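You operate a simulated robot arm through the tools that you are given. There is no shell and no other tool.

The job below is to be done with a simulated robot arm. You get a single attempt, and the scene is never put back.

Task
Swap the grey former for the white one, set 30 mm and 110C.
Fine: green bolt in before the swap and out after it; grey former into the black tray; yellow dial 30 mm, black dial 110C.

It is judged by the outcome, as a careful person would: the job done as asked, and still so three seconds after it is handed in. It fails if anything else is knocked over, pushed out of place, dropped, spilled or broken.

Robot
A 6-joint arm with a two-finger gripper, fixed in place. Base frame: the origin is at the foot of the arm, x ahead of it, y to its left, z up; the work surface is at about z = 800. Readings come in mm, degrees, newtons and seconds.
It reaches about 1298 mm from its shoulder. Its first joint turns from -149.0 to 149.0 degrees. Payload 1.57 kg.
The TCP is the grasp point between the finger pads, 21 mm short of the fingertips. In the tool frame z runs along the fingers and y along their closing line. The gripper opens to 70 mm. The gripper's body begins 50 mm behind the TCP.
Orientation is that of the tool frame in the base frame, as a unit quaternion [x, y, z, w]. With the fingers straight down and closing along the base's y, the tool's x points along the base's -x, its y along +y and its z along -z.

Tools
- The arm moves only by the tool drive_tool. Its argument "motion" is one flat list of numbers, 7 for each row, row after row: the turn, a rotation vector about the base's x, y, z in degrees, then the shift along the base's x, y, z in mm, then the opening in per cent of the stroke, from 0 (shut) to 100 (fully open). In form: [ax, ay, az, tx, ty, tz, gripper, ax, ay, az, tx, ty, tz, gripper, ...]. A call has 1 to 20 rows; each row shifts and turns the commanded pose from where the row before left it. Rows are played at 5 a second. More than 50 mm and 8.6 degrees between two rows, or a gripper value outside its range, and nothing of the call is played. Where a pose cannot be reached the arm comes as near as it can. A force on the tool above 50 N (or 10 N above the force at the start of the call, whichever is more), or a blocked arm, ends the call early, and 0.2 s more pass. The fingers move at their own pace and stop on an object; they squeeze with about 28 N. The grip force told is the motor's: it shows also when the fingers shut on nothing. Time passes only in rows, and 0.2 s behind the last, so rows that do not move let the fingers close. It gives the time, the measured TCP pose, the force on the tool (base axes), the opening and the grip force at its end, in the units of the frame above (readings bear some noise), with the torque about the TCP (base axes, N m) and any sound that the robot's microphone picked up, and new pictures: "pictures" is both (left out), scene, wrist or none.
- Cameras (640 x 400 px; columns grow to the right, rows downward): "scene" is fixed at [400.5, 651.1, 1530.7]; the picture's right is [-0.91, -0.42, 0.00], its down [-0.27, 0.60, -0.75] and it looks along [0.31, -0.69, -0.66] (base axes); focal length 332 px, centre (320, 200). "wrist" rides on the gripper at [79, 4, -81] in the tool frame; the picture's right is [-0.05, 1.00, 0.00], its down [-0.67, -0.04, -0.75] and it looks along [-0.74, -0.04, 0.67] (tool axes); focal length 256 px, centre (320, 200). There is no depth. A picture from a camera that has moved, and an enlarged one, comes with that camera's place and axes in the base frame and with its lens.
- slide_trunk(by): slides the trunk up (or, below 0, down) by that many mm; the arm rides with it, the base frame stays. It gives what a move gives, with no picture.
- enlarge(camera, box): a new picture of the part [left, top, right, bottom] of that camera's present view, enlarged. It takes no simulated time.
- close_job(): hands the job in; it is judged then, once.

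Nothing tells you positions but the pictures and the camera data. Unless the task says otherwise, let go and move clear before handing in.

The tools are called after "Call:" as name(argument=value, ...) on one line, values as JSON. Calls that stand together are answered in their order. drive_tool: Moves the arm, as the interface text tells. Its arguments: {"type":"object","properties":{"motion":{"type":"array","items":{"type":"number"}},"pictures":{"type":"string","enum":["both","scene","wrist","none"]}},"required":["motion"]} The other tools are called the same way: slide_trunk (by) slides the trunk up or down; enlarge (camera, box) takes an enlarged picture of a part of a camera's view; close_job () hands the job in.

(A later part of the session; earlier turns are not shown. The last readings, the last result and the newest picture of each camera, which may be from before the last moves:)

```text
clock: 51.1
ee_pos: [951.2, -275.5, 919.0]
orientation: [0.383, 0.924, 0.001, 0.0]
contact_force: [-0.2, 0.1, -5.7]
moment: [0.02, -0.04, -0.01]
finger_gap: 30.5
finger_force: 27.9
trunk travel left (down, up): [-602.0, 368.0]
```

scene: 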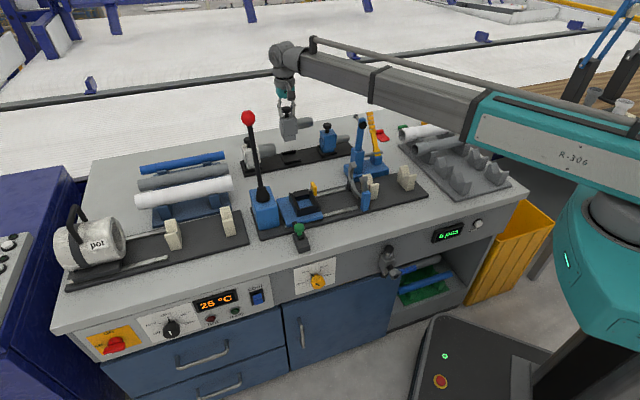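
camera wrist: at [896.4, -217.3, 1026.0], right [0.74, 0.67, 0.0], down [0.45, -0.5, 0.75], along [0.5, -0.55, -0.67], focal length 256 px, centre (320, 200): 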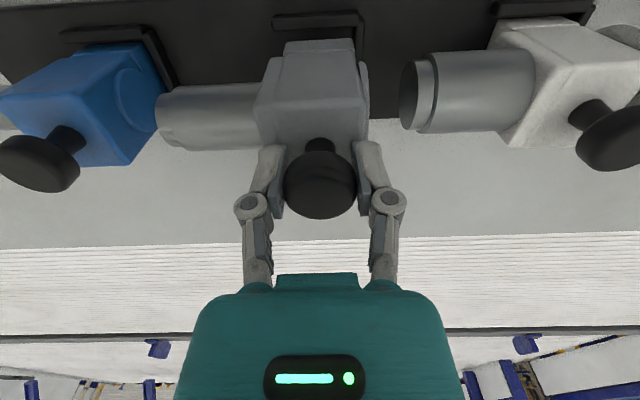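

Call:
slide_trunk(by=-1)

Call:
slide_trunk(by=-1)

Call:
enlarge(camera="scene", box=[270, 125, 350, 175])

```text
clock: 51.6
ee_pos: [949.0, -276.4, 918.6]
orientation: [0.382, 0.924, -0.001, 0.0]
contact_force: [0.2, -0.3, -3.6]
moment: [0.02, 0.0, 0.01]
finger_gap: 30.4
finger_force: 27.9
trunk travel left (down, up): [-601.0, 369.0]
```

```text
clock: 52.1
ee_pos: [950.0, -276.6, 919.2]
orientation: [0.382, 0.924, 0.0, 0.002]
contact_force: [2.8, -0.5, 7.0]
moment: [-0.05, -0.04, 0.01]
finger_gap: 30.4
finger_force: 28.4
trunk travel left (down, up): [-600.0, 370.0]
```

```text
8.00 times, centred on (310, 150) of scene
camera zoom: at [400.5, 651.1, 1530.7], right [-0.91, -0.42, 0.0], down [-0.27, 0.6, -0.75], along [0.31, -0.69, -0.66], focal length 2654 px, centre (400, 600)
```

zoom: 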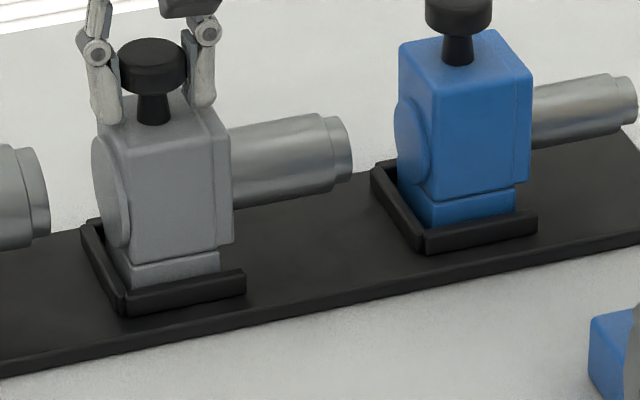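

Contact (+7 N): the former is seated like the blue one. Releasing and raising.

Call:
drive_tool(motion=[0, 0, 0, 0, 0, 0, 50, 0, 0, 0, 0, 0, 0, 60, 0, 0, 0, 0, 0, 0, 75, 0, 0, 0, 0, 0, 0, 75], pictures="none")

Call:
slide_trunk(by=60)

Call:
enlarge(camera="scene", box=[240, 120, 352, 190])

Call:
drive_tool(motion=[0, 0, 0, 0, 0, 0, 100])

```text
clock: 53.1
ee_pos: [950.4, -275.4, 918.2]
orientation: [0.384, 0.924, 0.0, 0.0]
contact_force: [-0.4, 0.0, 0.0]
moment: [0.02, -0.03, 0.03]
finger_gap: 52.7
finger_force: 0.0
trunk travel left (down, up): [-600.0, 370.0]
```

```text
clock: 54.1
ee_pos: [950.0, -275.9, 978.2]
orientation: [0.383, 0.924, 0.0, 0.0]
contact_force: [0.2, -0.4, 0.2]
moment: [-0.01, 0.03, 0.03]
finger_gap: 52.5
finger_force: 0.0
trunk travel left (down, up): [-660.0, 310.0]
```

```text
5.71 times, centred on (296, 155) of scene
camera zoom: at [400.5, 651.1, 1530.7], right [-0.91, -0.42, 0.0], down [-0.27, 0.6, -0.75], along [0.31, -0.69, -0.66], focal length 1896 px, centre (457, 457)
```

zoom: 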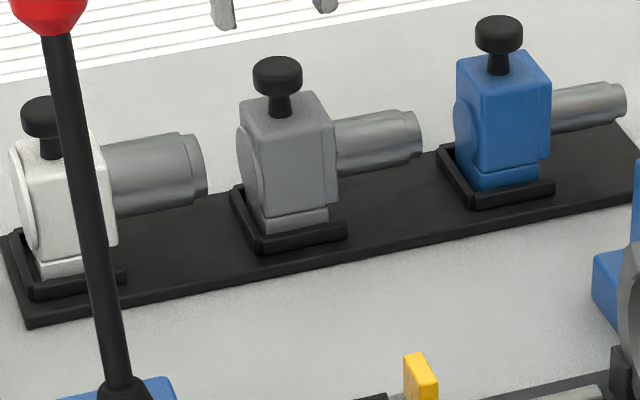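

```text
clock: 54.5
ee_pos: [949.6, -275.5, 977.4]
orientation: [0.383, 0.924, 0.0, 0.0]
contact_force: [-0.5, 0.5, -0.6]
moment: [-0.03, -0.02, 0.0]
finger_gap: 69.5
finger_force: 0.0
trunk travel left (down, up): [-660.0, 310.0]
camera wrist: at [896.0, -217.1, 1059.4], right [0.74, 0.67, 0.0], down [0.45, -0.5, 0.75], along [0.5, -0.55, -0.67], focal length 256 px, centre (320, 200)
```

scene: 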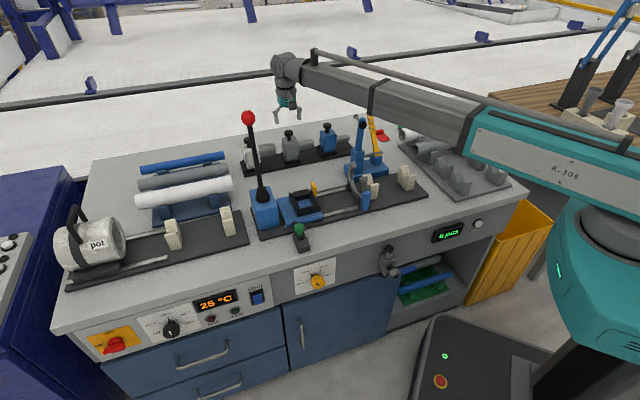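
wrist: 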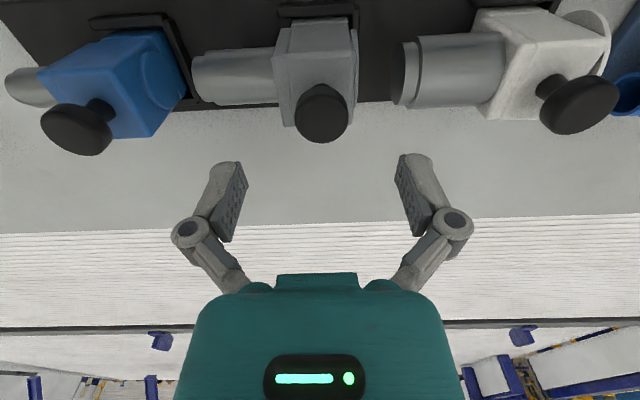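

The grey former is in the tray. Let me check the now-empty holder and the yellow tab before fetching the white one.

Call:
enlarge(camera="scene", box=[270, 175, 350, 235])

Call:
enlarge(camera="wrist", box=[440, 0, 640, 140])

Call:
enlarge(camera="wrist", box=[240, 0, 400, 160])

```text
6.67 times, centred on (310, 205) of scene
camera zoom: at [400.5, 651.1, 1530.7], right [-0.91, -0.42, 0.0], down [-0.27, 0.6, -0.75], along [0.31, -0.69, -0.66], focal length 2212 px, centre (387, 167)
```

zoom: 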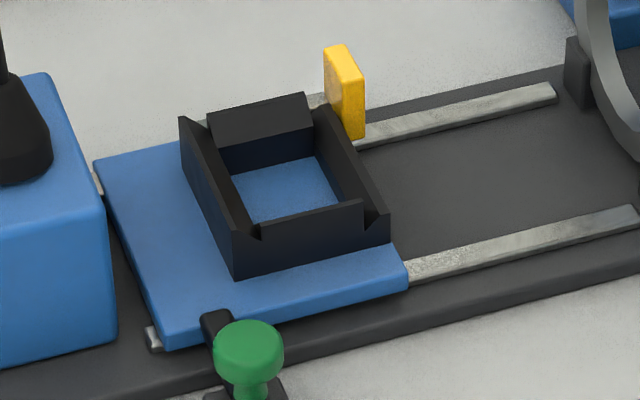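

```text
2.86 times, centred on (540, 70) of wrist
camera zoom: at [896.0, -217.1, 1059.4], right [0.74, 0.67, 0.0], down [0.45, -0.5, 0.75], along [0.5, -0.55, -0.67], focal length 731 px, centre (-309, 571)
```

zoom: 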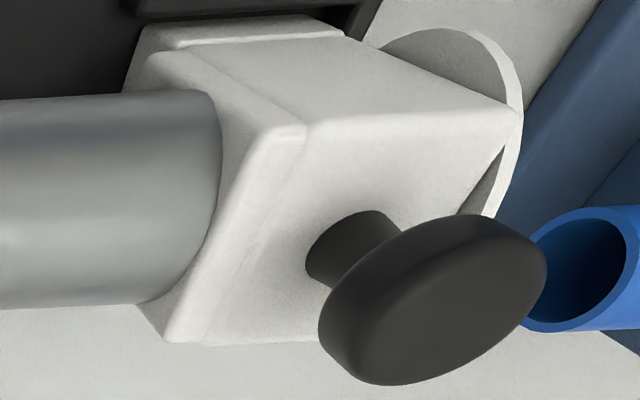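

```text
2.50 times, centred on (320, 80) of wrist
camera zoom: at [896.0, -217.1, 1059.4], right [0.74, 0.67, 0.0], down [0.45, -0.5, 0.75], along [0.5, -0.55, -0.67], focal length 640 px, centre (320, 500)
```

zoom: 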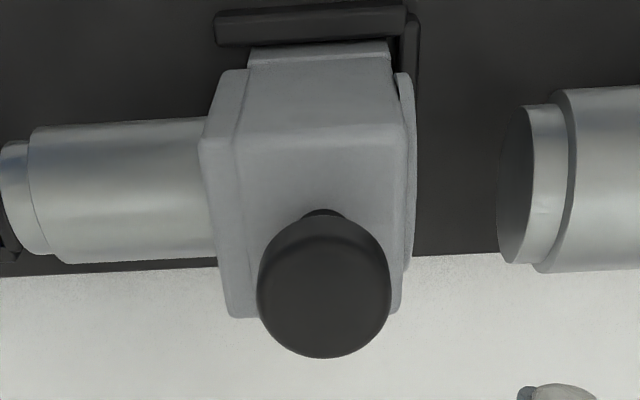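

Everything is in place. Now over to the white former's knob (≈ s 625.5, d 866.5).

Call:
drive_tool(motion=[0, 0, 0, 12, 12, 0, 100, 0, 0, 0, 20, 20, 0, 100, 0, 0, 0, 20, 20, 0, 100, 0, 0, 0, 20, 20, 0, 100, 0, 0, 0, 20, 20, 0, 100, 0, 0, 0, 13.2, 13.2, 0, 100, 0, 0, 0, 0, 0, 0, 100])

Call:
enlarge(camera="wrist", box=[240, 40, 400, 160])

```text
clock: 56.1
ee_pos: [1056.0, -171.9, 978.3]
orientation: [0.383, 0.924, 0.0, -0.001]
contact_force: [-0.1, 0.0, -0.2]
moment: [0.02, 0.01, -0.01]
finger_gap: 70.1
finger_force: 0.2
trunk travel left (down, up): [-660.0, 310.0]
camera wrist: at [1001.8, -113.2, 1059.3], right [0.74, 0.67, 0.0], down [0.45, -0.5, 0.75], along [0.5, -0.55, -0.67], focal length 256 px, centre (320, 200)
```

scene: 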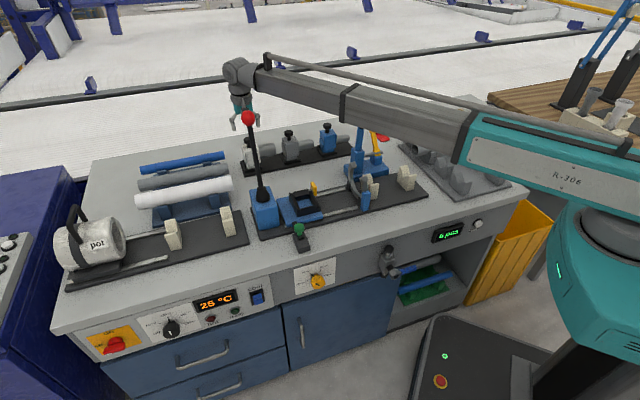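
wrist: 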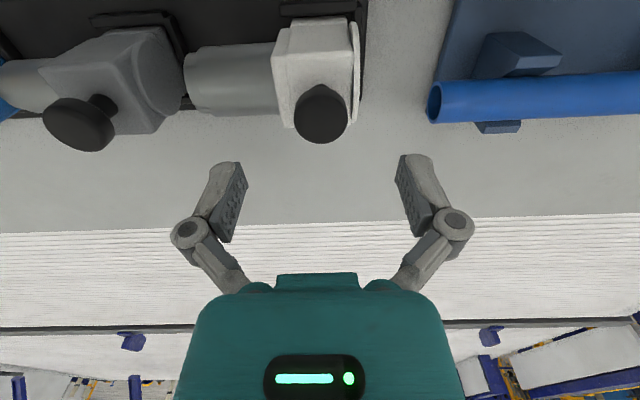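

```text
3.33 times, centred on (320, 100) of wrist
camera zoom: at [1001.8, -113.2, 1059.3], right [0.74, 0.67, 0.0], down [0.45, -0.5, 0.75], along [0.5, -0.55, -0.67], focal length 853 px, centre (320, 533)
```

zoom: 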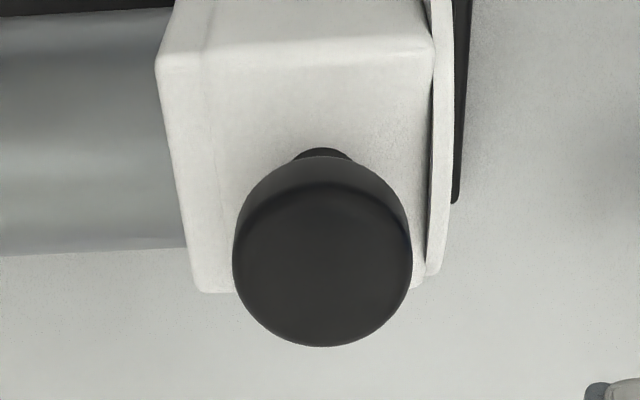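

Call:
drive_tool(motion=[0, 0, 0, -0.7, -0.7, 0, 100, 0, 0, 0, 0, 0, 0, 100], pictures="none")

Call:
slide_trunk(by=-47)

Call:
drive_tool(motion=[0, 0, 0, 0, 0, 0, 100])

```text
clock: 56.7
ee_pos: [1055.5, -173.5, 979.0]
orientation: [0.383, 0.924, 0.0, 0.0]
contact_force: [-0.6, 0.4, 0.3]
moment: [-0.01, -0.02, 0.0]
finger_gap: 70.1
finger_force: 0.0
trunk travel left (down, up): [-660.0, 310.0]
```

```text
clock: 57.6
ee_pos: [1054.3, -173.8, 931.7]
orientation: [0.382, 0.924, 0.0, -0.001]
contact_force: [-0.7, -0.5, -0.1]
moment: [0.0, -0.02, 0.0]
finger_gap: 69.7
finger_force: 0.1
trunk travel left (down, up): [-613.0, 357.0]
```

```text
clock: 58.0
ee_pos: [1054.7, -173.2, 931.1]
orientation: [0.382, 0.924, 0.0, 0.001]
contact_force: [0.3, 0.0, -0.3]
moment: [0.0, 0.03, -0.02]
finger_gap: 70.2
finger_force: 0.2
trunk travel left (down, up): [-613.0, 357.0]
camera wrist: at [1001.4, -113.8, 1012.4], right [0.74, 0.67, 0.0], down [0.45, -0.5, 0.75], along [0.5, -0.55, -0.67], focal length 256 px, centre (320, 200)
```

scene: 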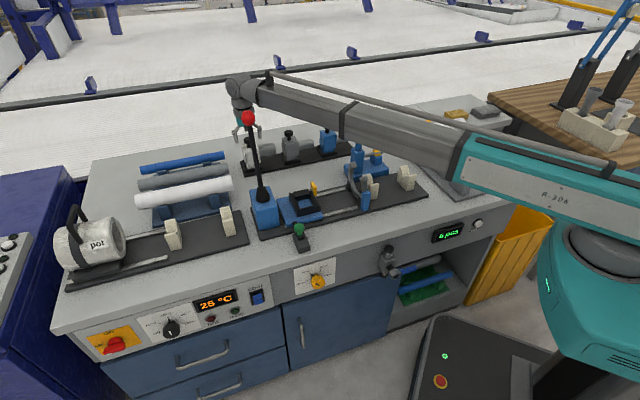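
wrist: 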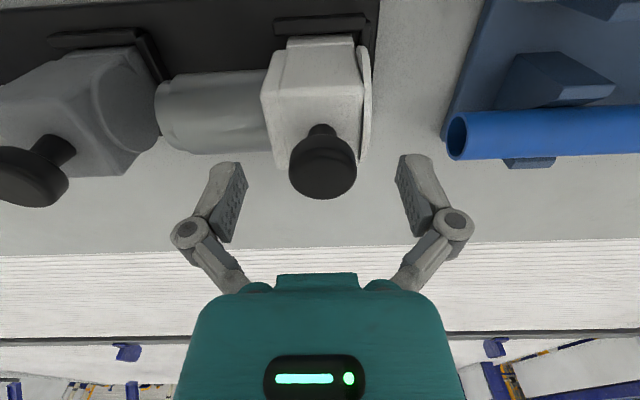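

Call:
slide_trunk(by=-12)

Call:
drive_tool(motion=[0, 0, 0, 0, 0, 0, 70, 0, 0, 0, 0, 0, 0, 52, 0, 0, 0, 0, 0, 0, 46, 0, 0, 0, 0, 0, 0, 35, 0, 0, 0, 0, 0, 0, 35])

```text
clock: 58.6
ee_pos: [1054.6, -172.9, 919.4]
orientation: [0.382, 0.924, 0.0, 0.0]
contact_force: [0.5, -1.1, 0.5]
moment: [0.0, 0.0, -0.03]
finger_gap: 70.4
finger_force: 0.0
trunk travel left (down, up): [-601.0, 369.0]
```

```text
clock: 59.8
ee_pos: [1056.1, -172.8, 919.6]
orientation: [0.382, 0.924, 0.0, 0.0]
contact_force: [0.7, 0.7, 1.6]
moment: [0.02, 0.03, 0.04]
finger_gap: 30.5
finger_force: 27.8
trunk travel left (down, up): [-601.0, 369.0]
camera wrist: at [1001.4, -113.7, 1000.4], right [0.74, 0.67, 0.0], down [0.45, -0.5, 0.75], along [0.5, -0.55, -0.67], focal length 256 px, centre (320, 200)
```

scene: 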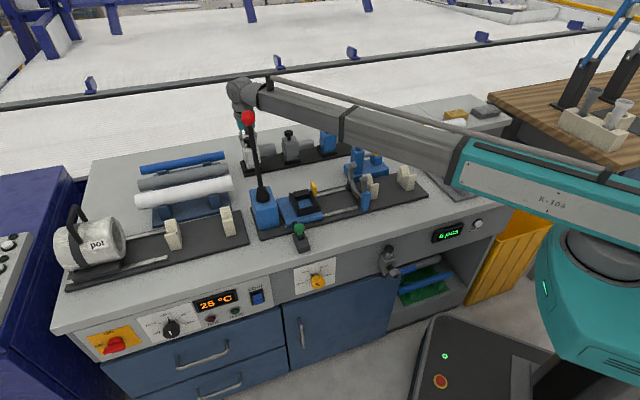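
wrist: 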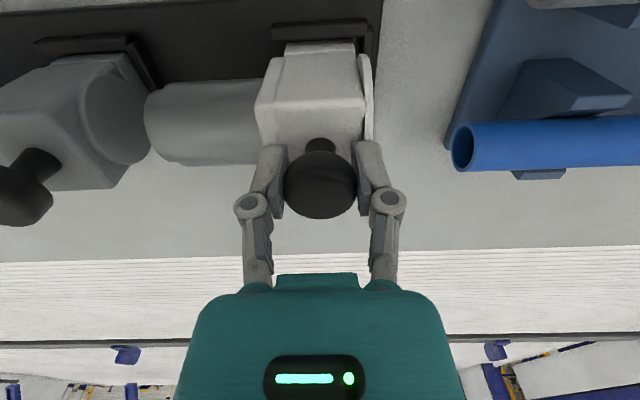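

The white former's knob is held. Lifting gently, then up to carrying height.

Call:
slide_trunk(by=5)

Call:
slide_trunk(by=25)

Call:
slide_trunk(by=61)

Call:
enlarge(camera="scene", box=[220, 90, 352, 190])

```text
clock: 60.4
ee_pos: [1055.0, -172.8, 923.9]
orientation: [0.383, 0.924, 0.0, 0.0]
contact_force: [-0.1, 0.4, -5.1]
moment: [0.04, -0.01, 0.02]
finger_gap: 30.4
finger_force: 28.0
trunk travel left (down, up): [-606.0, 364.0]
```

```text
clock: 61.1
ee_pos: [1055.5, -173.0, 948.2]
orientation: [0.382, 0.924, 0.0, 0.0]
contact_force: [-0.3, -0.5, -5.7]
moment: [0.07, -0.02, -0.01]
finger_gap: 30.7
finger_force: 28.5
trunk travel left (down, up): [-631.0, 339.0]
```

```text
clock: 62.1
ee_pos: [1055.7, -172.8, 1009.9]
orientation: [0.383, 0.924, -0.001, 0.0]
contact_force: [0.5, 0.3, -5.2]
moment: [0.04, 0.02, -0.01]
finger_gap: 30.5
finger_force: 27.6
trunk travel left (down, up): [-692.0, 278.0]
```

```text
4.00 times, centred on (286, 140) of scene
camera zoom: at [400.5, 651.1, 1530.7], right [-0.91, -0.42, 0.0], down [-0.27, 0.6, -0.75], along [0.31, -0.69, -0.66], focal length 1327 px, centre (456, 440)
```

zoom: 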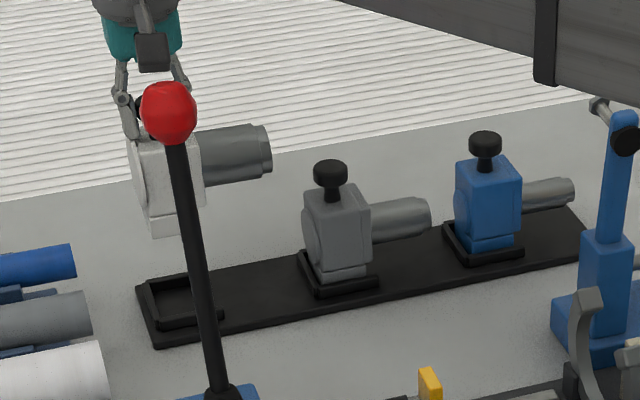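

Carrying the white former: first straight toward the front away from the grey one, then diagonally to above the holder.

Call:
drive_tool(motion=[0, 0, 0, -8.6, 8.6, 0, 35, 0, 0, 0, -16, 16, 0, 35, 0, 0, 0, -16, 16, 0, 35, 0, 0, 0, -16, 16, 0, 35, 0, 0, 0, -21, 7.25, 0, 35, 0, 0, 0, -21, 7.25, 0, 35, 0, 0, 0, -21, 7.25, 0, 35, 0, 0, 0, -21, 7.25, 0, 35, 0, 0, 0, -21, 7.25, 0, 35, 0, 0, 0, -21, 7.25, 0, 35, 0, 0, 0, -21, 7.25, 0, 35, 0, 0, 0, -21, 7.25, 0, 35, 0, 0, 0, -21, 7.25, 0, 35, 0, 0, 0, -21, 7.25, 0, 35, 0, 0, 0, -12, 4.2, 0, 35, 0, 0, 0, -8.5, 2.9, 0, 35, 0, 0, 0, 0, 0, 0, 35])

Call:
enlarge(camera="scene", box=[265, 140, 355, 230])

Call:
enlarge(camera="wrist", box=[180, 0, 420, 160])

```text
clock: 65.7
ee_pos: [768.4, -38.2, 1011.4]
orientation: [0.384, 0.924, 0.0, 0.0]
contact_force: [-0.3, 0.6, -4.6]
moment: [0.03, -0.04, 0.05]
finger_gap: 30.7
finger_force: 27.8
trunk travel left (down, up): [-692.0, 278.0]
camera wrist: at [714.7, 21.0, 1091.2], right [0.74, 0.67, 0.0], down [0.45, -0.5, 0.75], along [0.5, -0.55, -0.67], focal length 256 px, centre (320, 200)
```

scene: 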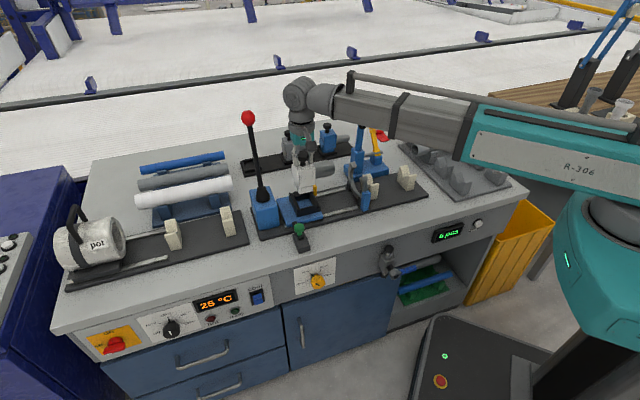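
wrist: 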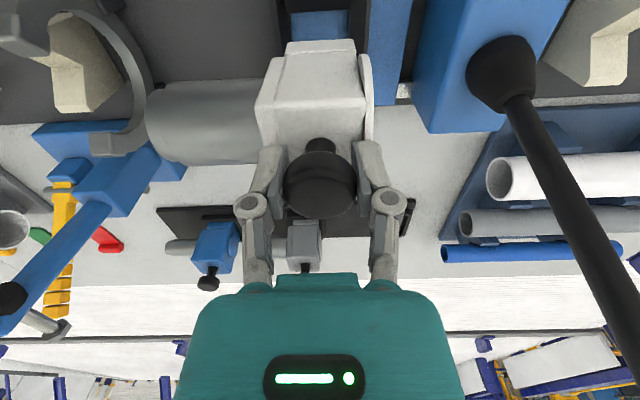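

```text
4.44 times, centred on (310, 185) of scene
camera zoom: at [400.5, 651.1, 1530.7], right [-0.91, -0.42, 0.0], down [-0.27, 0.6, -0.75], along [0.31, -0.69, -0.66], focal length 1474 px, centre (364, 267)
```

zoom: 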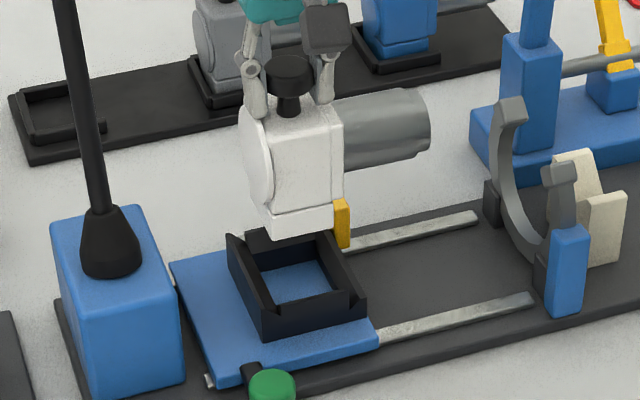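

```text
2.50 times, centred on (300, 80) of wrist
camera zoom: at [714.7, 21.0, 1091.2], right [0.74, 0.67, 0.0], down [0.45, -0.5, 0.75], along [0.5, -0.55, -0.67], focal length 640 px, centre (370, 500)
```

zoom: 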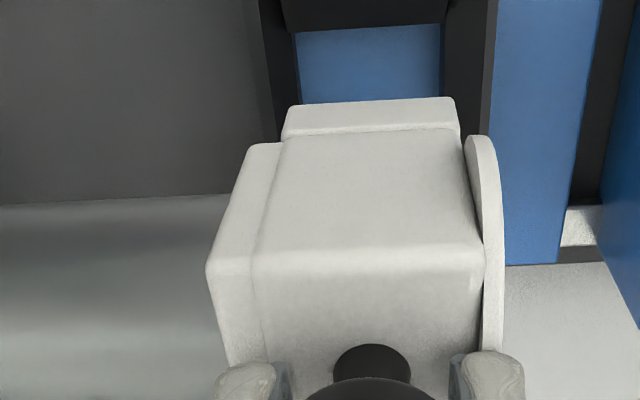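

The foot hovers over the pocket; measured offsets call for about −1.3 mm in both s and d. Correct, then lower part-way and check.

Call:
drive_tool(motion=[0, 0, 0, -1.84, 0, 0, 35, 0, 0, 0, 0, 0, 0, 35], pictures="none")

Call:
slide_trunk(by=-40)

Call:
drive_tool(motion=[0, 0, 0, 0, 0, 0, 35], pictures="wrist")

Call:
enlarge(camera="scene", box=[275, 160, 345, 220])

Call:
enlarge(camera="wrist", box=[180, 0, 420, 160])

```text
clock: 66.3
ee_pos: [767.5, -38.5, 1010.9]
orientation: [0.383, 0.924, 0.001, 0.0]
contact_force: [0.5, 0.9, -5.1]
moment: [0.01, -0.01, -0.03]
finger_gap: 30.4
finger_force: 28.2
trunk travel left (down, up): [-692.0, 278.0]
```

```text
clock: 67.1
ee_pos: [766.8, -37.4, 970.4]
orientation: [0.382, 0.924, 0.001, 0.0]
contact_force: [-0.5, 0.0, -5.6]
moment: [0.03, -0.04, -0.01]
finger_gap: 30.5
finger_force: 27.9
trunk travel left (down, up): [-652.0, 318.0]
```

```text
clock: 67.5
ee_pos: [766.6, -36.8, 969.9]
orientation: [0.382, 0.924, 0.001, 0.001]
contact_force: [0.0, -0.5, -5.5]
moment: [0.04, 0.01, 0.0]
finger_gap: 30.3
finger_force: 27.9
trunk travel left (down, up): [-652.0, 318.0]
camera wrist: at [713.0, 21.0, 1051.2], right [0.74, 0.67, 0.0], down [0.45, -0.5, 0.75], along [0.5, -0.55, -0.67], focal length 256 px, centre (320, 200)
```

wrist: 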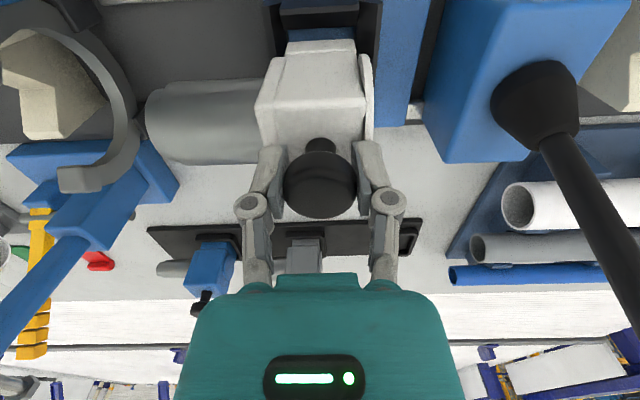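

```text
6.67 times, centred on (310, 190) of scene
camera zoom: at [400.5, 651.1, 1530.7], right [-0.91, -0.42, 0.0], down [-0.27, 0.6, -0.75], along [0.31, -0.69, -0.66], focal length 2212 px, centre (387, 267)
```

zoom: 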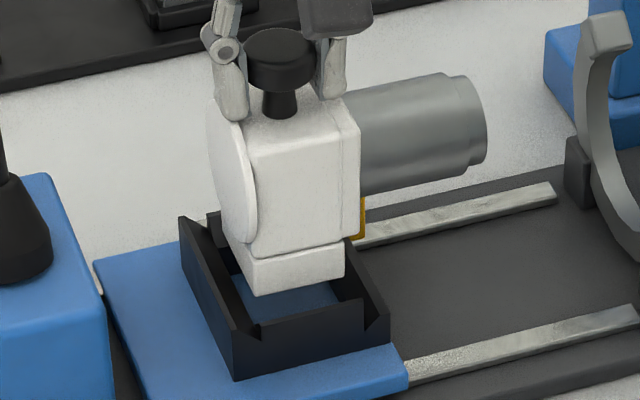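

```text
2.50 times, centred on (300, 80) of wrist
camera zoom: at [713.0, 21.0, 1051.2], right [0.74, 0.67, 0.0], down [0.45, -0.5, 0.75], along [0.5, -0.55, -0.67], focal length 640 px, centre (370, 500)
```

zoom: 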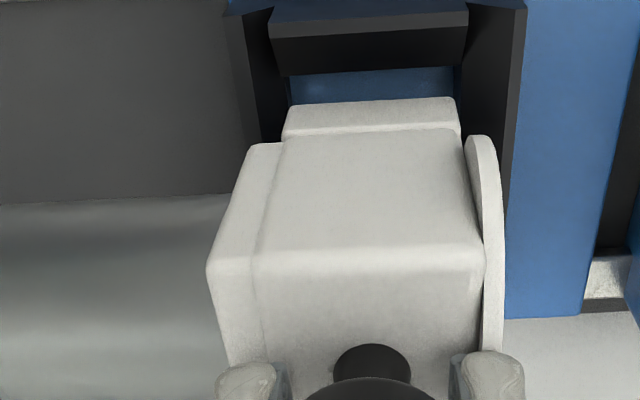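

Alignment looks right (foot centre within ~0.5 mm of the pocket centre sideways). Lowering in steps with force checks.

Call:
slide_trunk(by=-15)

Call:
slide_trunk(by=-6)

Call:
slide_trunk(by=-4)

Call:
enlarge(camera="scene", box=[275, 160, 345, 220])

```text
clock: 68.1
ee_pos: [767.2, -37.9, 955.0]
orientation: [0.383, 0.924, -0.001, 0.0]
contact_force: [1.1, -0.3, -4.8]
moment: [0.05, -0.07, 0.0]
finger_gap: 30.8
finger_force: 28.4
trunk travel left (down, up): [-637.0, 333.0]
```

```text
clock: 68.7
ee_pos: [766.2, -38.4, 949.5]
orientation: [0.382, 0.924, 0.001, 0.0]
contact_force: [-0.1, -0.3, -4.7]
moment: [0.04, -0.04, 0.0]
finger_gap: 30.3
finger_force: 28.2
trunk travel left (down, up): [-631.0, 339.0]
```

```text
clock: 69.2
ee_pos: [767.3, -37.3, 944.4]
orientation: [0.383, 0.924, 0.0, -0.001]
contact_force: [-0.3, 0.5, -4.1]
moment: [0.02, -0.06, -0.03]
finger_gap: 30.6
finger_force: 28.0
trunk travel left (down, up): [-627.0, 343.0]
```

```text
6.67 times, centred on (310, 190) of scene
camera zoom: at [400.5, 651.1, 1530.7], right [-0.91, -0.42, 0.0], down [-0.27, 0.6, -0.75], along [0.31, -0.69, -0.66], focal length 2212 px, centre (387, 267)
```

zoom: 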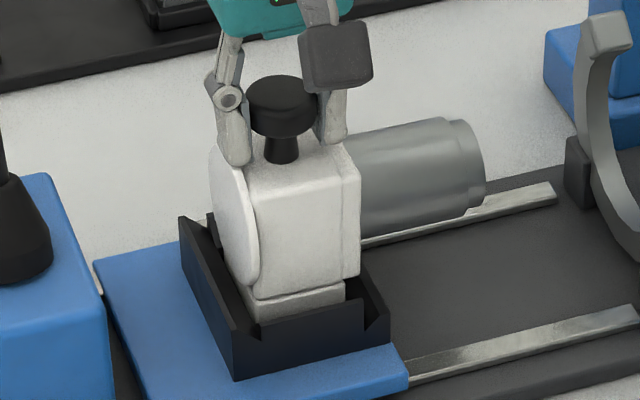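

Call:
slide_trunk(by=-3)

Call:
slide_trunk(by=-2)

Call:
slide_trunk(by=-1)

```text
clock: 69.7
ee_pos: [766.5, -37.9, 941.1]
orientation: [0.382, 0.924, 0.0, 0.0]
contact_force: [0.8, 0.1, -3.7]
moment: [0.0, 0.0, -0.01]
finger_gap: 30.7
finger_force: 28.2
trunk travel left (down, up): [-624.0, 346.0]
```

```text
clock: 70.3
ee_pos: [767.3, -38.8, 939.9]
orientation: [0.383, 0.924, 0.0, 0.0]
contact_force: [-0.7, -0.7, -4.5]
moment: [0.05, -0.04, -0.02]
finger_gap: 30.4
finger_force: 28.2
trunk travel left (down, up): [-622.0, 348.0]
```

```text
clock: 70.8
ee_pos: [766.8, -37.2, 939.8]
orientation: [0.382, 0.924, 0.0, 0.002]
contact_force: [2.7, 0.7, 5.8]
moment: [0.04, 0.01, 0.0]
finger_gap: 30.8
finger_force: 27.8
trunk travel left (down, up): [-621.0, 349.0]
```

Contact exactly at the expected height (white seated). Check visually before releasing.

Call:
enlarge(camera="scene", box=[286, 175, 326, 220])

Call:
enlarge(camera="wrist", box=[200, 0, 400, 140])

```text
8.89 times, centred on (306, 198) of scene
camera zoom: at [400.5, 651.1, 1530.7], right [-0.91, -0.42, 0.0], down [-0.27, 0.6, -0.75], along [0.31, -0.69, -0.66], focal length 2949 px, centre (444, 222)
```

zoom: 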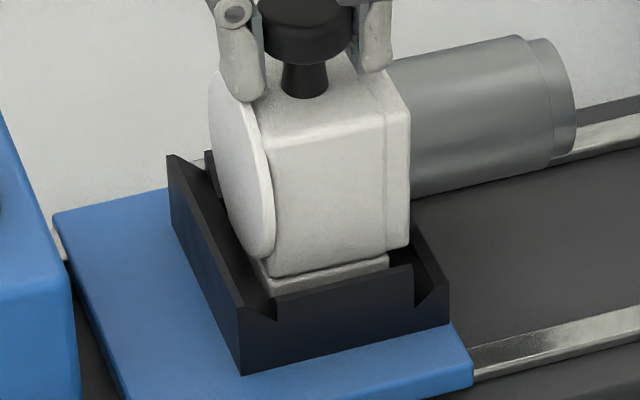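

```text
2.86 times, centred on (300, 70) of wrist
camera zoom: at [712.7, 21.0, 1020.7], right [0.74, 0.67, 0.0], down [0.44, -0.5, 0.75], along [0.5, -0.55, -0.67], focal length 731 px, centre (377, 571)
```

zoom: 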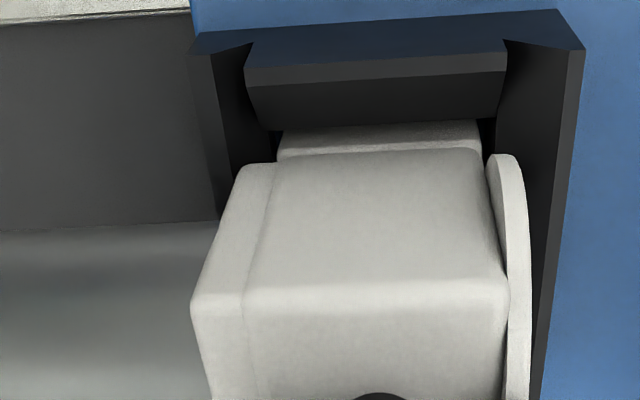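

Seated just as the grey one was. Releasing and raising.

Call:
drive_tool(motion=[0, 0, 0, 0, 0, 0, 50, 0, 0, 0, 0, 0, 0, 65, 0, 0, 0, 0, 0, 0, 90, 0, 0, 0, 0, 0, 0, 90], pictures="none")

Call:
slide_trunk(by=75)

Call:
drive_tool(motion=[0, 0, 0, 0, 0, 0, 100])

Call:
enlarge(camera="scene", box=[240, 130, 368, 240])

```text
clock: 71.8
ee_pos: [767.8, -38.7, 938.6]
orientation: [0.382, 0.924, 0.0, 0.001]
contact_force: [0.1, -0.1, 0.7]
moment: [0.03, 0.0, 0.0]
finger_gap: 62.8
finger_force: 0.0
trunk travel left (down, up): [-621.0, 349.0]
```

```text
clock: 72.9
ee_pos: [766.4, -38.1, 1013.4]
orientation: [0.383, 0.924, 0.0, 0.0]
contact_force: [0.2, 0.7, -0.2]
moment: [0.0, -0.03, 0.01]
finger_gap: 62.8
finger_force: 0.0
trunk travel left (down, up): [-696.0, 274.0]
```

```text
clock: 73.3
ee_pos: [765.3, -37.5, 1013.8]
orientation: [0.383, 0.924, 0.0, 0.0]
contact_force: [0.0, -0.1, 0.6]
moment: [0.0, 0.0, -0.01]
finger_gap: 69.7
finger_force: 0.0
trunk travel left (down, up): [-696.0, 274.0]
camera wrist: at [712.6, 21.0, 1095.4], right [0.74, 0.67, 0.0], down [0.45, -0.5, 0.75], along [0.5, -0.55, -0.67], focal length 256 px, centre (320, 200)
```

scene: 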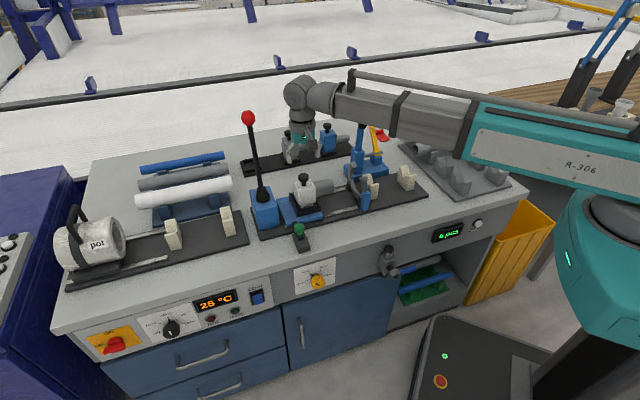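
wrist: 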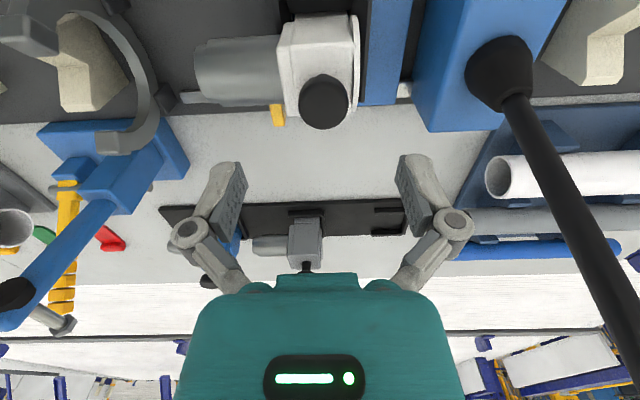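

```text
3.64 times, centred on (304, 185) of scene
camera zoom: at [400.5, 651.1, 1530.7], right [-0.91, -0.42, 0.0], down [-0.27, 0.6, -0.75], along [0.31, -0.69, -0.66], focal length 1206 px, centre (378, 254)
```

zoom: 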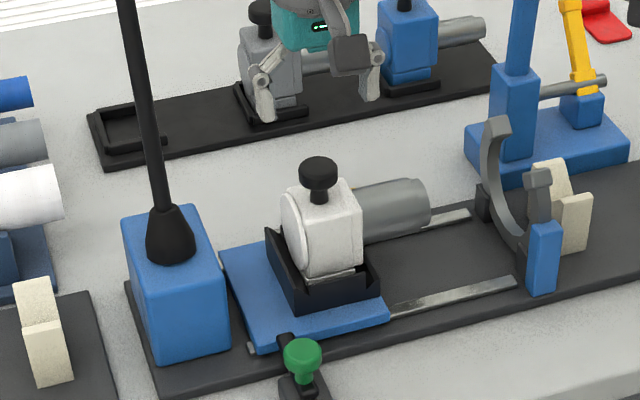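

The white former is on the carriage. Now the bolt out: go back above the green knob (now at s≈570, d≈455).

Call:
drive_tool(motion=[0, 0, 0, -8.2, 23.8, 0, 100, 0, 0, 0, -8.2, 23.8, 0, 100, 0, 0, 0, -8.2, 23.8, 0, 100, 0, 0, 0, -8.2, 23.7, 0, 100, 0, 0, 0, -8.2, 23.7, 0, 100, 0, 0, 0, 0, 0, 0, 100], pictures="none")

Call:
slide_trunk(by=-110)

Call:
drive_tool(motion=[0, 0, 0, 0, 0, 0, 100], pictures="wrist")

Call:
enlarge(camera="wrist", box=[260, 70, 380, 170])

```text
clock: 74.7
ee_pos: [724.5, 80.5, 1013.9]
orientation: [0.383, 0.924, -0.001, 0.0]
contact_force: [0.2, 0.4, 0.2]
moment: [0.03, 0.0, 0.0]
finger_gap: 69.9
finger_force: 0.0
trunk travel left (down, up): [-696.0, 274.0]
```

```text
clock: 76.1
ee_pos: [724.1, 82.5, 904.7]
orientation: [0.382, 0.924, 0.0, 0.0]
contact_force: [0.0, -0.1, -0.5]
moment: [-0.01, -0.01, 0.0]
finger_gap: 70.2
finger_force: 0.2
trunk travel left (down, up): [-586.0, 384.0]
```

```text
clock: 76.5
ee_pos: [724.1, 80.6, 904.2]
orientation: [0.382, 0.924, 0.0, 0.0]
contact_force: [-0.1, 0.1, 0.6]
moment: [-0.05, 0.0, -0.02]
finger_gap: 70.0
finger_force: 0.1
trunk travel left (down, up): [-586.0, 384.0]
camera wrist: at [670.1, 140.2, 985.5], right [0.74, 0.67, 0.0], down [0.45, -0.5, 0.75], along [0.5, -0.55, -0.67], focal length 256 px, centre (320, 200)
```

wrist: 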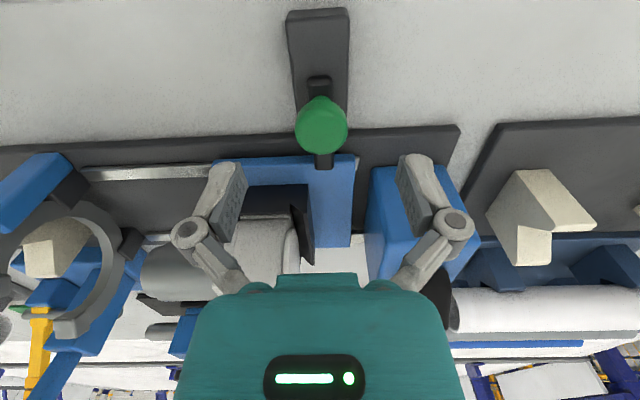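

```text
4.00 times, centred on (320, 120) of wrist
camera zoom: at [670.1, 140.2, 985.5], right [0.74, 0.67, 0.0], down [0.45, -0.5, 0.75], along [0.5, -0.55, -0.67], focal length 1024 px, centre (320, 520)
```

zoom: 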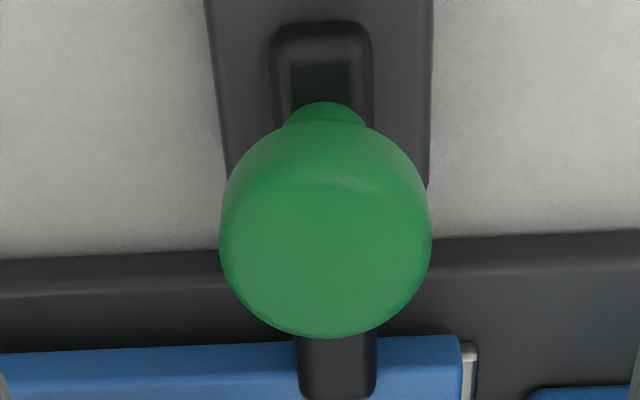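

Call:
drive_tool(motion=[0, 0, 0, 1.4, -0.7, 0, 100, 0, 0, 0, 0, 0, 0, 100], pictures="none")

Call:
slide_trunk(by=-49)

Call:
drive_tool(motion=[0, 0, 0, 0, 0, 0, 70, 0, 0, 0, 0, 0, 0, 48, 0, 0, 0, 0, 0, 0, 42, 0, 0, 0, 0, 0, 0, 33, 0, 0, 0, 0, 0, 0, 33], pictures="wrist")

```text
clock: 77.1
ee_pos: [725.9, 80.8, 903.6]
orientation: [0.383, 0.924, 0.001, 0.0]
contact_force: [0.9, 0.4, -0.3]
moment: [0.0, -0.04, 0.01]
finger_gap: 70.1
finger_force: 0.1
trunk travel left (down, up): [-586.0, 384.0]
```

```text
clock: 78.0
ee_pos: [726.7, 80.9, 855.0]
orientation: [0.383, 0.924, 0.0, 0.0]
contact_force: [-0.5, 0.3, -0.4]
moment: [-0.02, 0.01, -0.04]
finger_gap: 70.1
finger_force: 0.1
trunk travel left (down, up): [-537.0, 433.0]
```

```text
clock: 79.2
ee_pos: [725.2, 79.9, 855.3]
orientation: [0.383, 0.924, 0.0, -0.001]
contact_force: [0.2, -0.3, 0.8]
moment: [0.01, 0.06, 0.03]
finger_gap: 28.8
finger_force: 32.2
trunk travel left (down, up): [-537.0, 433.0]
camera wrist: at [671.7, 139.5, 936.5], right [0.74, 0.67, 0.0], down [0.45, -0.5, 0.75], along [0.5, -0.55, -0.67], focal length 256 px, centre (320, 200)
```

wrist: 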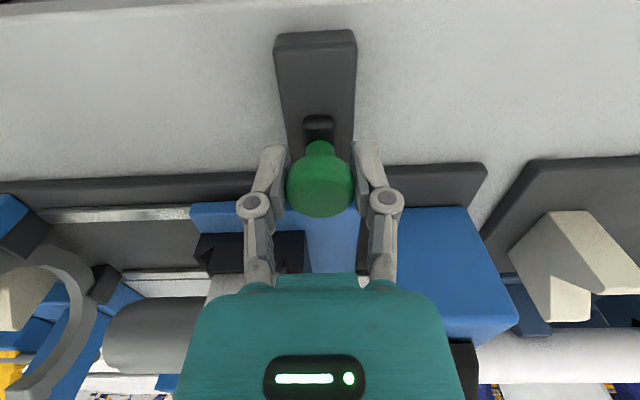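

Gripped. Pulling the bolt out toward the front in small steps.

Call:
drive_tool(motion=[0, 0, 0, -2.12, 2.12, 0, 33, 0, 0, 0, -2.12, 2.12, 0, 33, 0, 0, 0, -2.12, 2.12, 0, 33, 0, 0, 0, -2.12, 2.12, 0, 33, 0, 0, 0, -2.12, 2.12, 0, 33, 0, 0, 0, -2.12, 2.12, 0, 33, 0, 0, 0, -1.41, 1.41, 0, 33, 0, 0, 0, -1.41, 1.41, 0, 33], pictures="wrist")

Call:
drive_tool(motion=[0, 0, 0, -1.06, 1.06, 0, 33, 0, 0, 0, 0, 0, 0, 33], pictures="wrist")

```text
clock: 81.0
ee_pos: [710.0, 96.3, 856.0]
orientation: [0.382, 0.924, 0.0, 0.0]
contact_force: [0.5, 1.5, 1.4]
moment: [-0.16, -0.14, 0.07]
finger_gap: 28.9
finger_force: 32.3
trunk travel left (down, up): [-537.0, 433.0]
camera wrist: at [655.8, 155.4, 936.5], right [0.74, 0.67, 0.0], down [0.45, -0.5, 0.75], along [0.5, -0.55, -0.67], focal length 256 px, centre (320, 200)
```

wrist: 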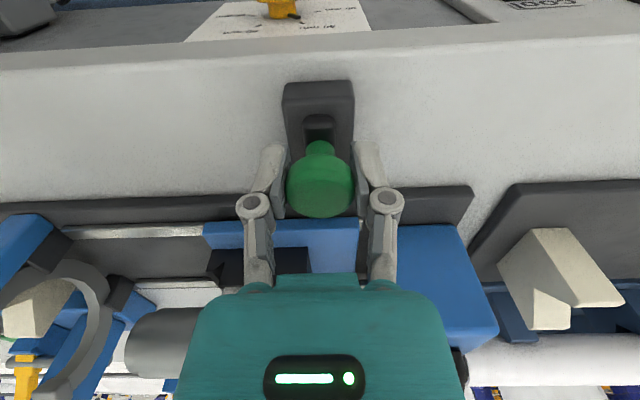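

```text
clock: 81.6
ee_pos: [708.4, 97.5, 856.0]
orientation: [0.383, 0.924, 0.0, 0.0]
contact_force: [0.1, 2.0, 0.6]
moment: [-0.01, -0.04, 0.03]
finger_gap: 28.8
finger_force: 32.0
trunk travel left (down, up): [-537.0, 433.0]
camera wrist: at [654.8, 156.4, 936.5], right [0.74, 0.67, 0.0], down [0.45, -0.5, 0.75], along [0.5, -0.55, -0.67], focal length 256 px, centre (320, 200)
```

wrist: 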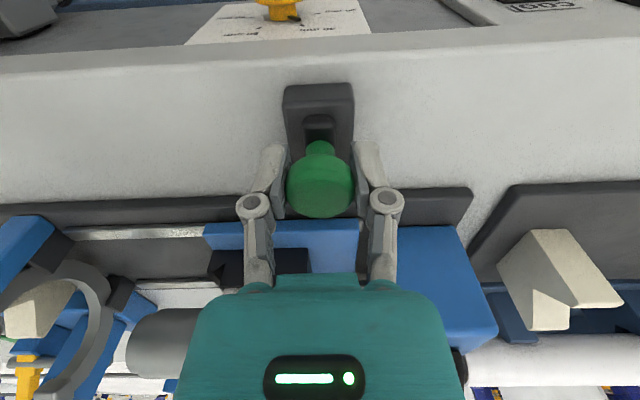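

Call:
drive_tool(motion=[0, 0, 0, -1.0, 1.0, 0, 33, 0, 0, 0, 0, 0, 0, 33], pictures="none")

```text
clock: 82.2
ee_pos: [708.2, 98.9, 854.3]
orientation: [0.383, 0.924, 0.0, 0.001]
contact_force: [2.8, -2.5, 2.8]
moment: [0.26, 0.32, 0.02]
finger_gap: 28.9
finger_force: 32.1
trunk travel left (down, up): [-537.0, 433.0]
```

Call:
drive_tool(motion=[0, 0, 0, -0.8, 0.8, 0, 33, 0, 0, 0, 0, 0, 0, 33], pictures="none")

```text
clock: 82.8
ee_pos: [708.0, 97.0, 855.6]
orientation: [0.383, 0.924, 0.001, 0.001]
contact_force: [11.0, -5.7, 8.2]
moment: [0.33, 0.34, 0.0]
finger_gap: 28.7
finger_force: 32.1
trunk travel left (down, up): [-537.0, 433.0]
```

That's the out end stop. Relax, release and rise.

Call:
drive_tool(motion=[0, 0, 0, 0.8, -0.8, 0, 33, 0, 0, 0, 0, 0, 0, 60, 0, 0, 0, 0, 0, 0, 90, 0, 0, 0, 0, 0, 0, 90], pictures="none")

Call:
slide_trunk(by=80)

Call:
drive_tool(motion=[0, 0, 0, 0, 0, 0, 100])

Call:
enlarge(camera="wrist", box=[240, 20, 400, 180])

```text
clock: 83.8
ee_pos: [708.8, 97.9, 855.1]
orientation: [0.383, 0.924, 0.0, 0.0]
contact_force: [0.1, -0.5, -0.9]
moment: [0.02, -0.01, 0.03]
finger_gap: 62.7
finger_force: 0.0
trunk travel left (down, up): [-537.0, 433.0]
```

```text
clock: 85.0
ee_pos: [708.4, 97.4, 934.9]
orientation: [0.382, 0.924, 0.0, 0.0]
contact_force: [0.2, 0.1, -0.1]
moment: [-0.02, -0.02, 0.0]
finger_gap: 62.9
finger_force: 0.2
trunk travel left (down, up): [-617.0, 353.0]
```

```text
clock: 85.4
ee_pos: [709.4, 98.8, 935.0]
orientation: [0.383, 0.924, 0.0, 0.0]
contact_force: [-0.2, -0.8, 0.8]
moment: [0.01, 0.06, 0.02]
finger_gap: 70.0
finger_force: 0.0
trunk travel left (down, up): [-617.0, 353.0]
camera wrist: at [654.4, 157.1, 1016.4], right [0.74, 0.67, 0.0], down [0.45, -0.5, 0.75], along [0.5, -0.55, -0.67], focal length 256 px, centre (320, 200)
```

scene: 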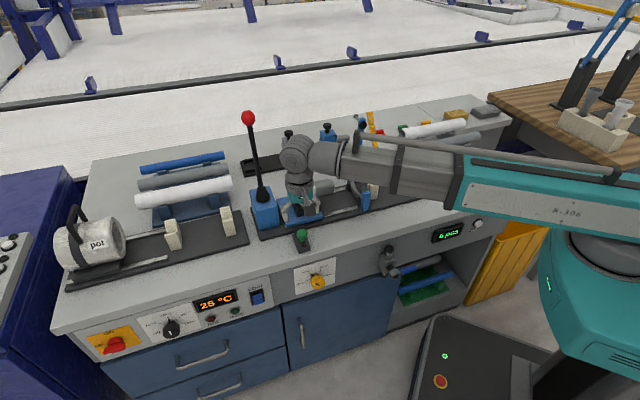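
wrist: 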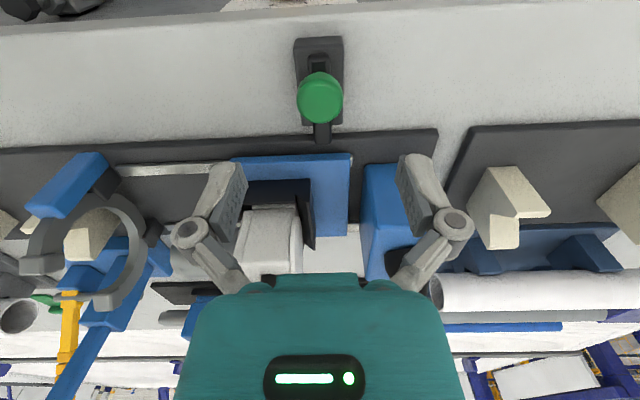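

```text
2.50 times, centred on (320, 100) of wrist
camera zoom: at [654.4, 157.1, 1016.4], right [0.74, 0.67, 0.0], down [0.45, -0.5, 0.75], along [0.5, -0.55, -0.67], focal length 640 px, centre (320, 450)
```

zoom: 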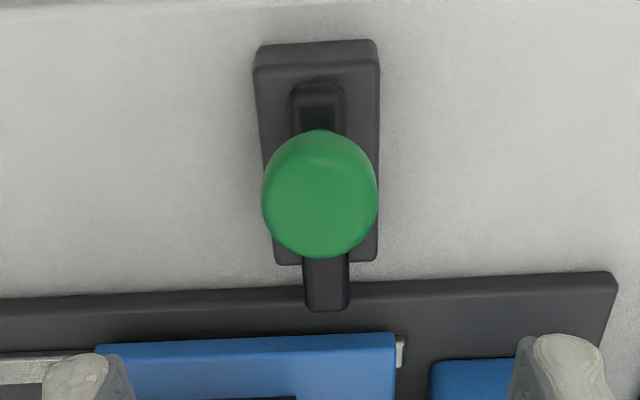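

The bolt is out again, as at the start. Now for the dials: I'll back the arm off in front of the bench, then bring the tool to horizontal.

Call:
slide_trunk(by=60)

Call:
drive_tool(motion=[0, 0, 0, -12, 12, 0, 60, 0, 0, 0, -18, 18, 0, 30, 0, 0, 0, -18, 18, 0, 10, 0, 0, 0, -18, 18, 0, 10, 0, 0, 0, -18, 18, 0, 10, 0, 0, 0, -18, 18, 0, 10, 0, 0, 0, -18, 18, 0, 10, 0, 0, 0, -18, 18, 0, 10, 0, 0, 0, -18, 18, 0, 10, 0, 0, 0, -18, 18, 0, 10, 0, 0, 0, 0, 0, 0, 10])

```text
clock: 86.4
ee_pos: [709.0, 98.4, 994.9]
orientation: [0.382, 0.924, 0.0, 0.0]
contact_force: [-0.2, -0.2, -0.3]
moment: [-0.04, -0.01, 0.04]
finger_gap: 69.9
finger_force: 0.2
trunk travel left (down, up): [-677.0, 293.0]
```

```text
clock: 88.8
ee_pos: [534.2, 272.1, 994.7]
orientation: [0.383, 0.924, 0.0, 0.002]
contact_force: [-0.1, 0.7, 0.1]
moment: [-0.02, -0.03, 0.0]
finger_gap: 7.1
finger_force: 0.0
trunk travel left (down, up): [-677.0, 293.0]
camera wrist: at [480.9, 331.5, 1076.5], right [0.74, 0.67, 0.0], down [0.45, -0.5, 0.75], along [0.5, -0.55, -0.67], focal length 256 px, centre (320, 200)
```

scene: 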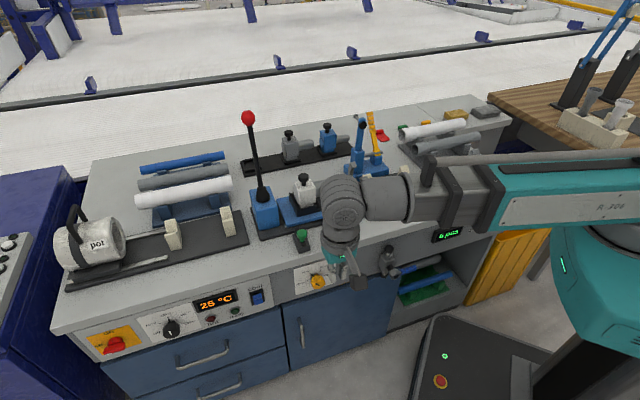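
wrist: 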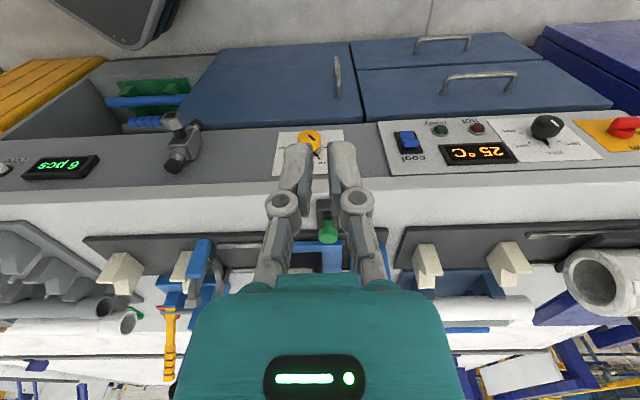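

Call:
enlarge(camera="wrist", box=[270, 120, 350, 180])

Call:
enlarge(camera="wrist", box=[480, 90, 620, 180])

```text
6.67 times, centred on (310, 150) of wrist
camera zoom: at [480.9, 331.5, 1076.5], right [0.74, 0.67, 0.0], down [0.45, -0.5, 0.75], along [0.5, -0.55, -0.67], focal length 1707 px, centre (387, 533)
```

zoom: 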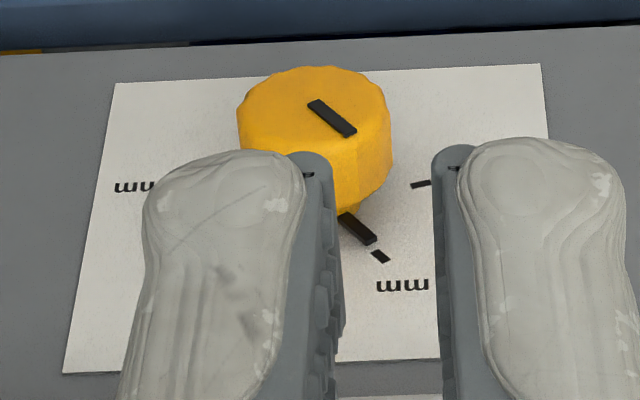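

```text
4.44 times, centred on (550, 135) of wrist
camera zoom: at [480.9, 331.5, 1076.5], right [0.74, 0.67, 0.0], down [0.45, -0.5, 0.75], along [0.5, -0.55, -0.67], focal length 1138 px, centre (-702, 489)
```

zoom: 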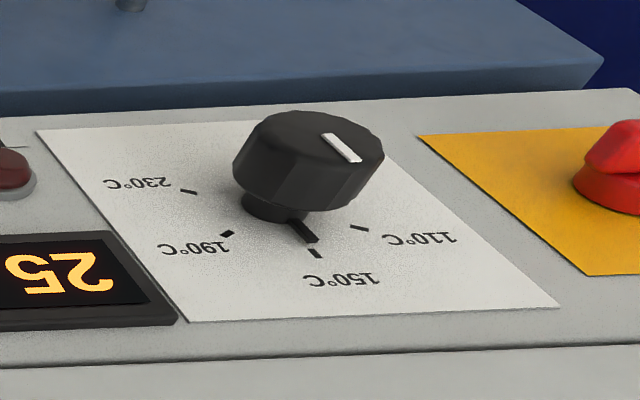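

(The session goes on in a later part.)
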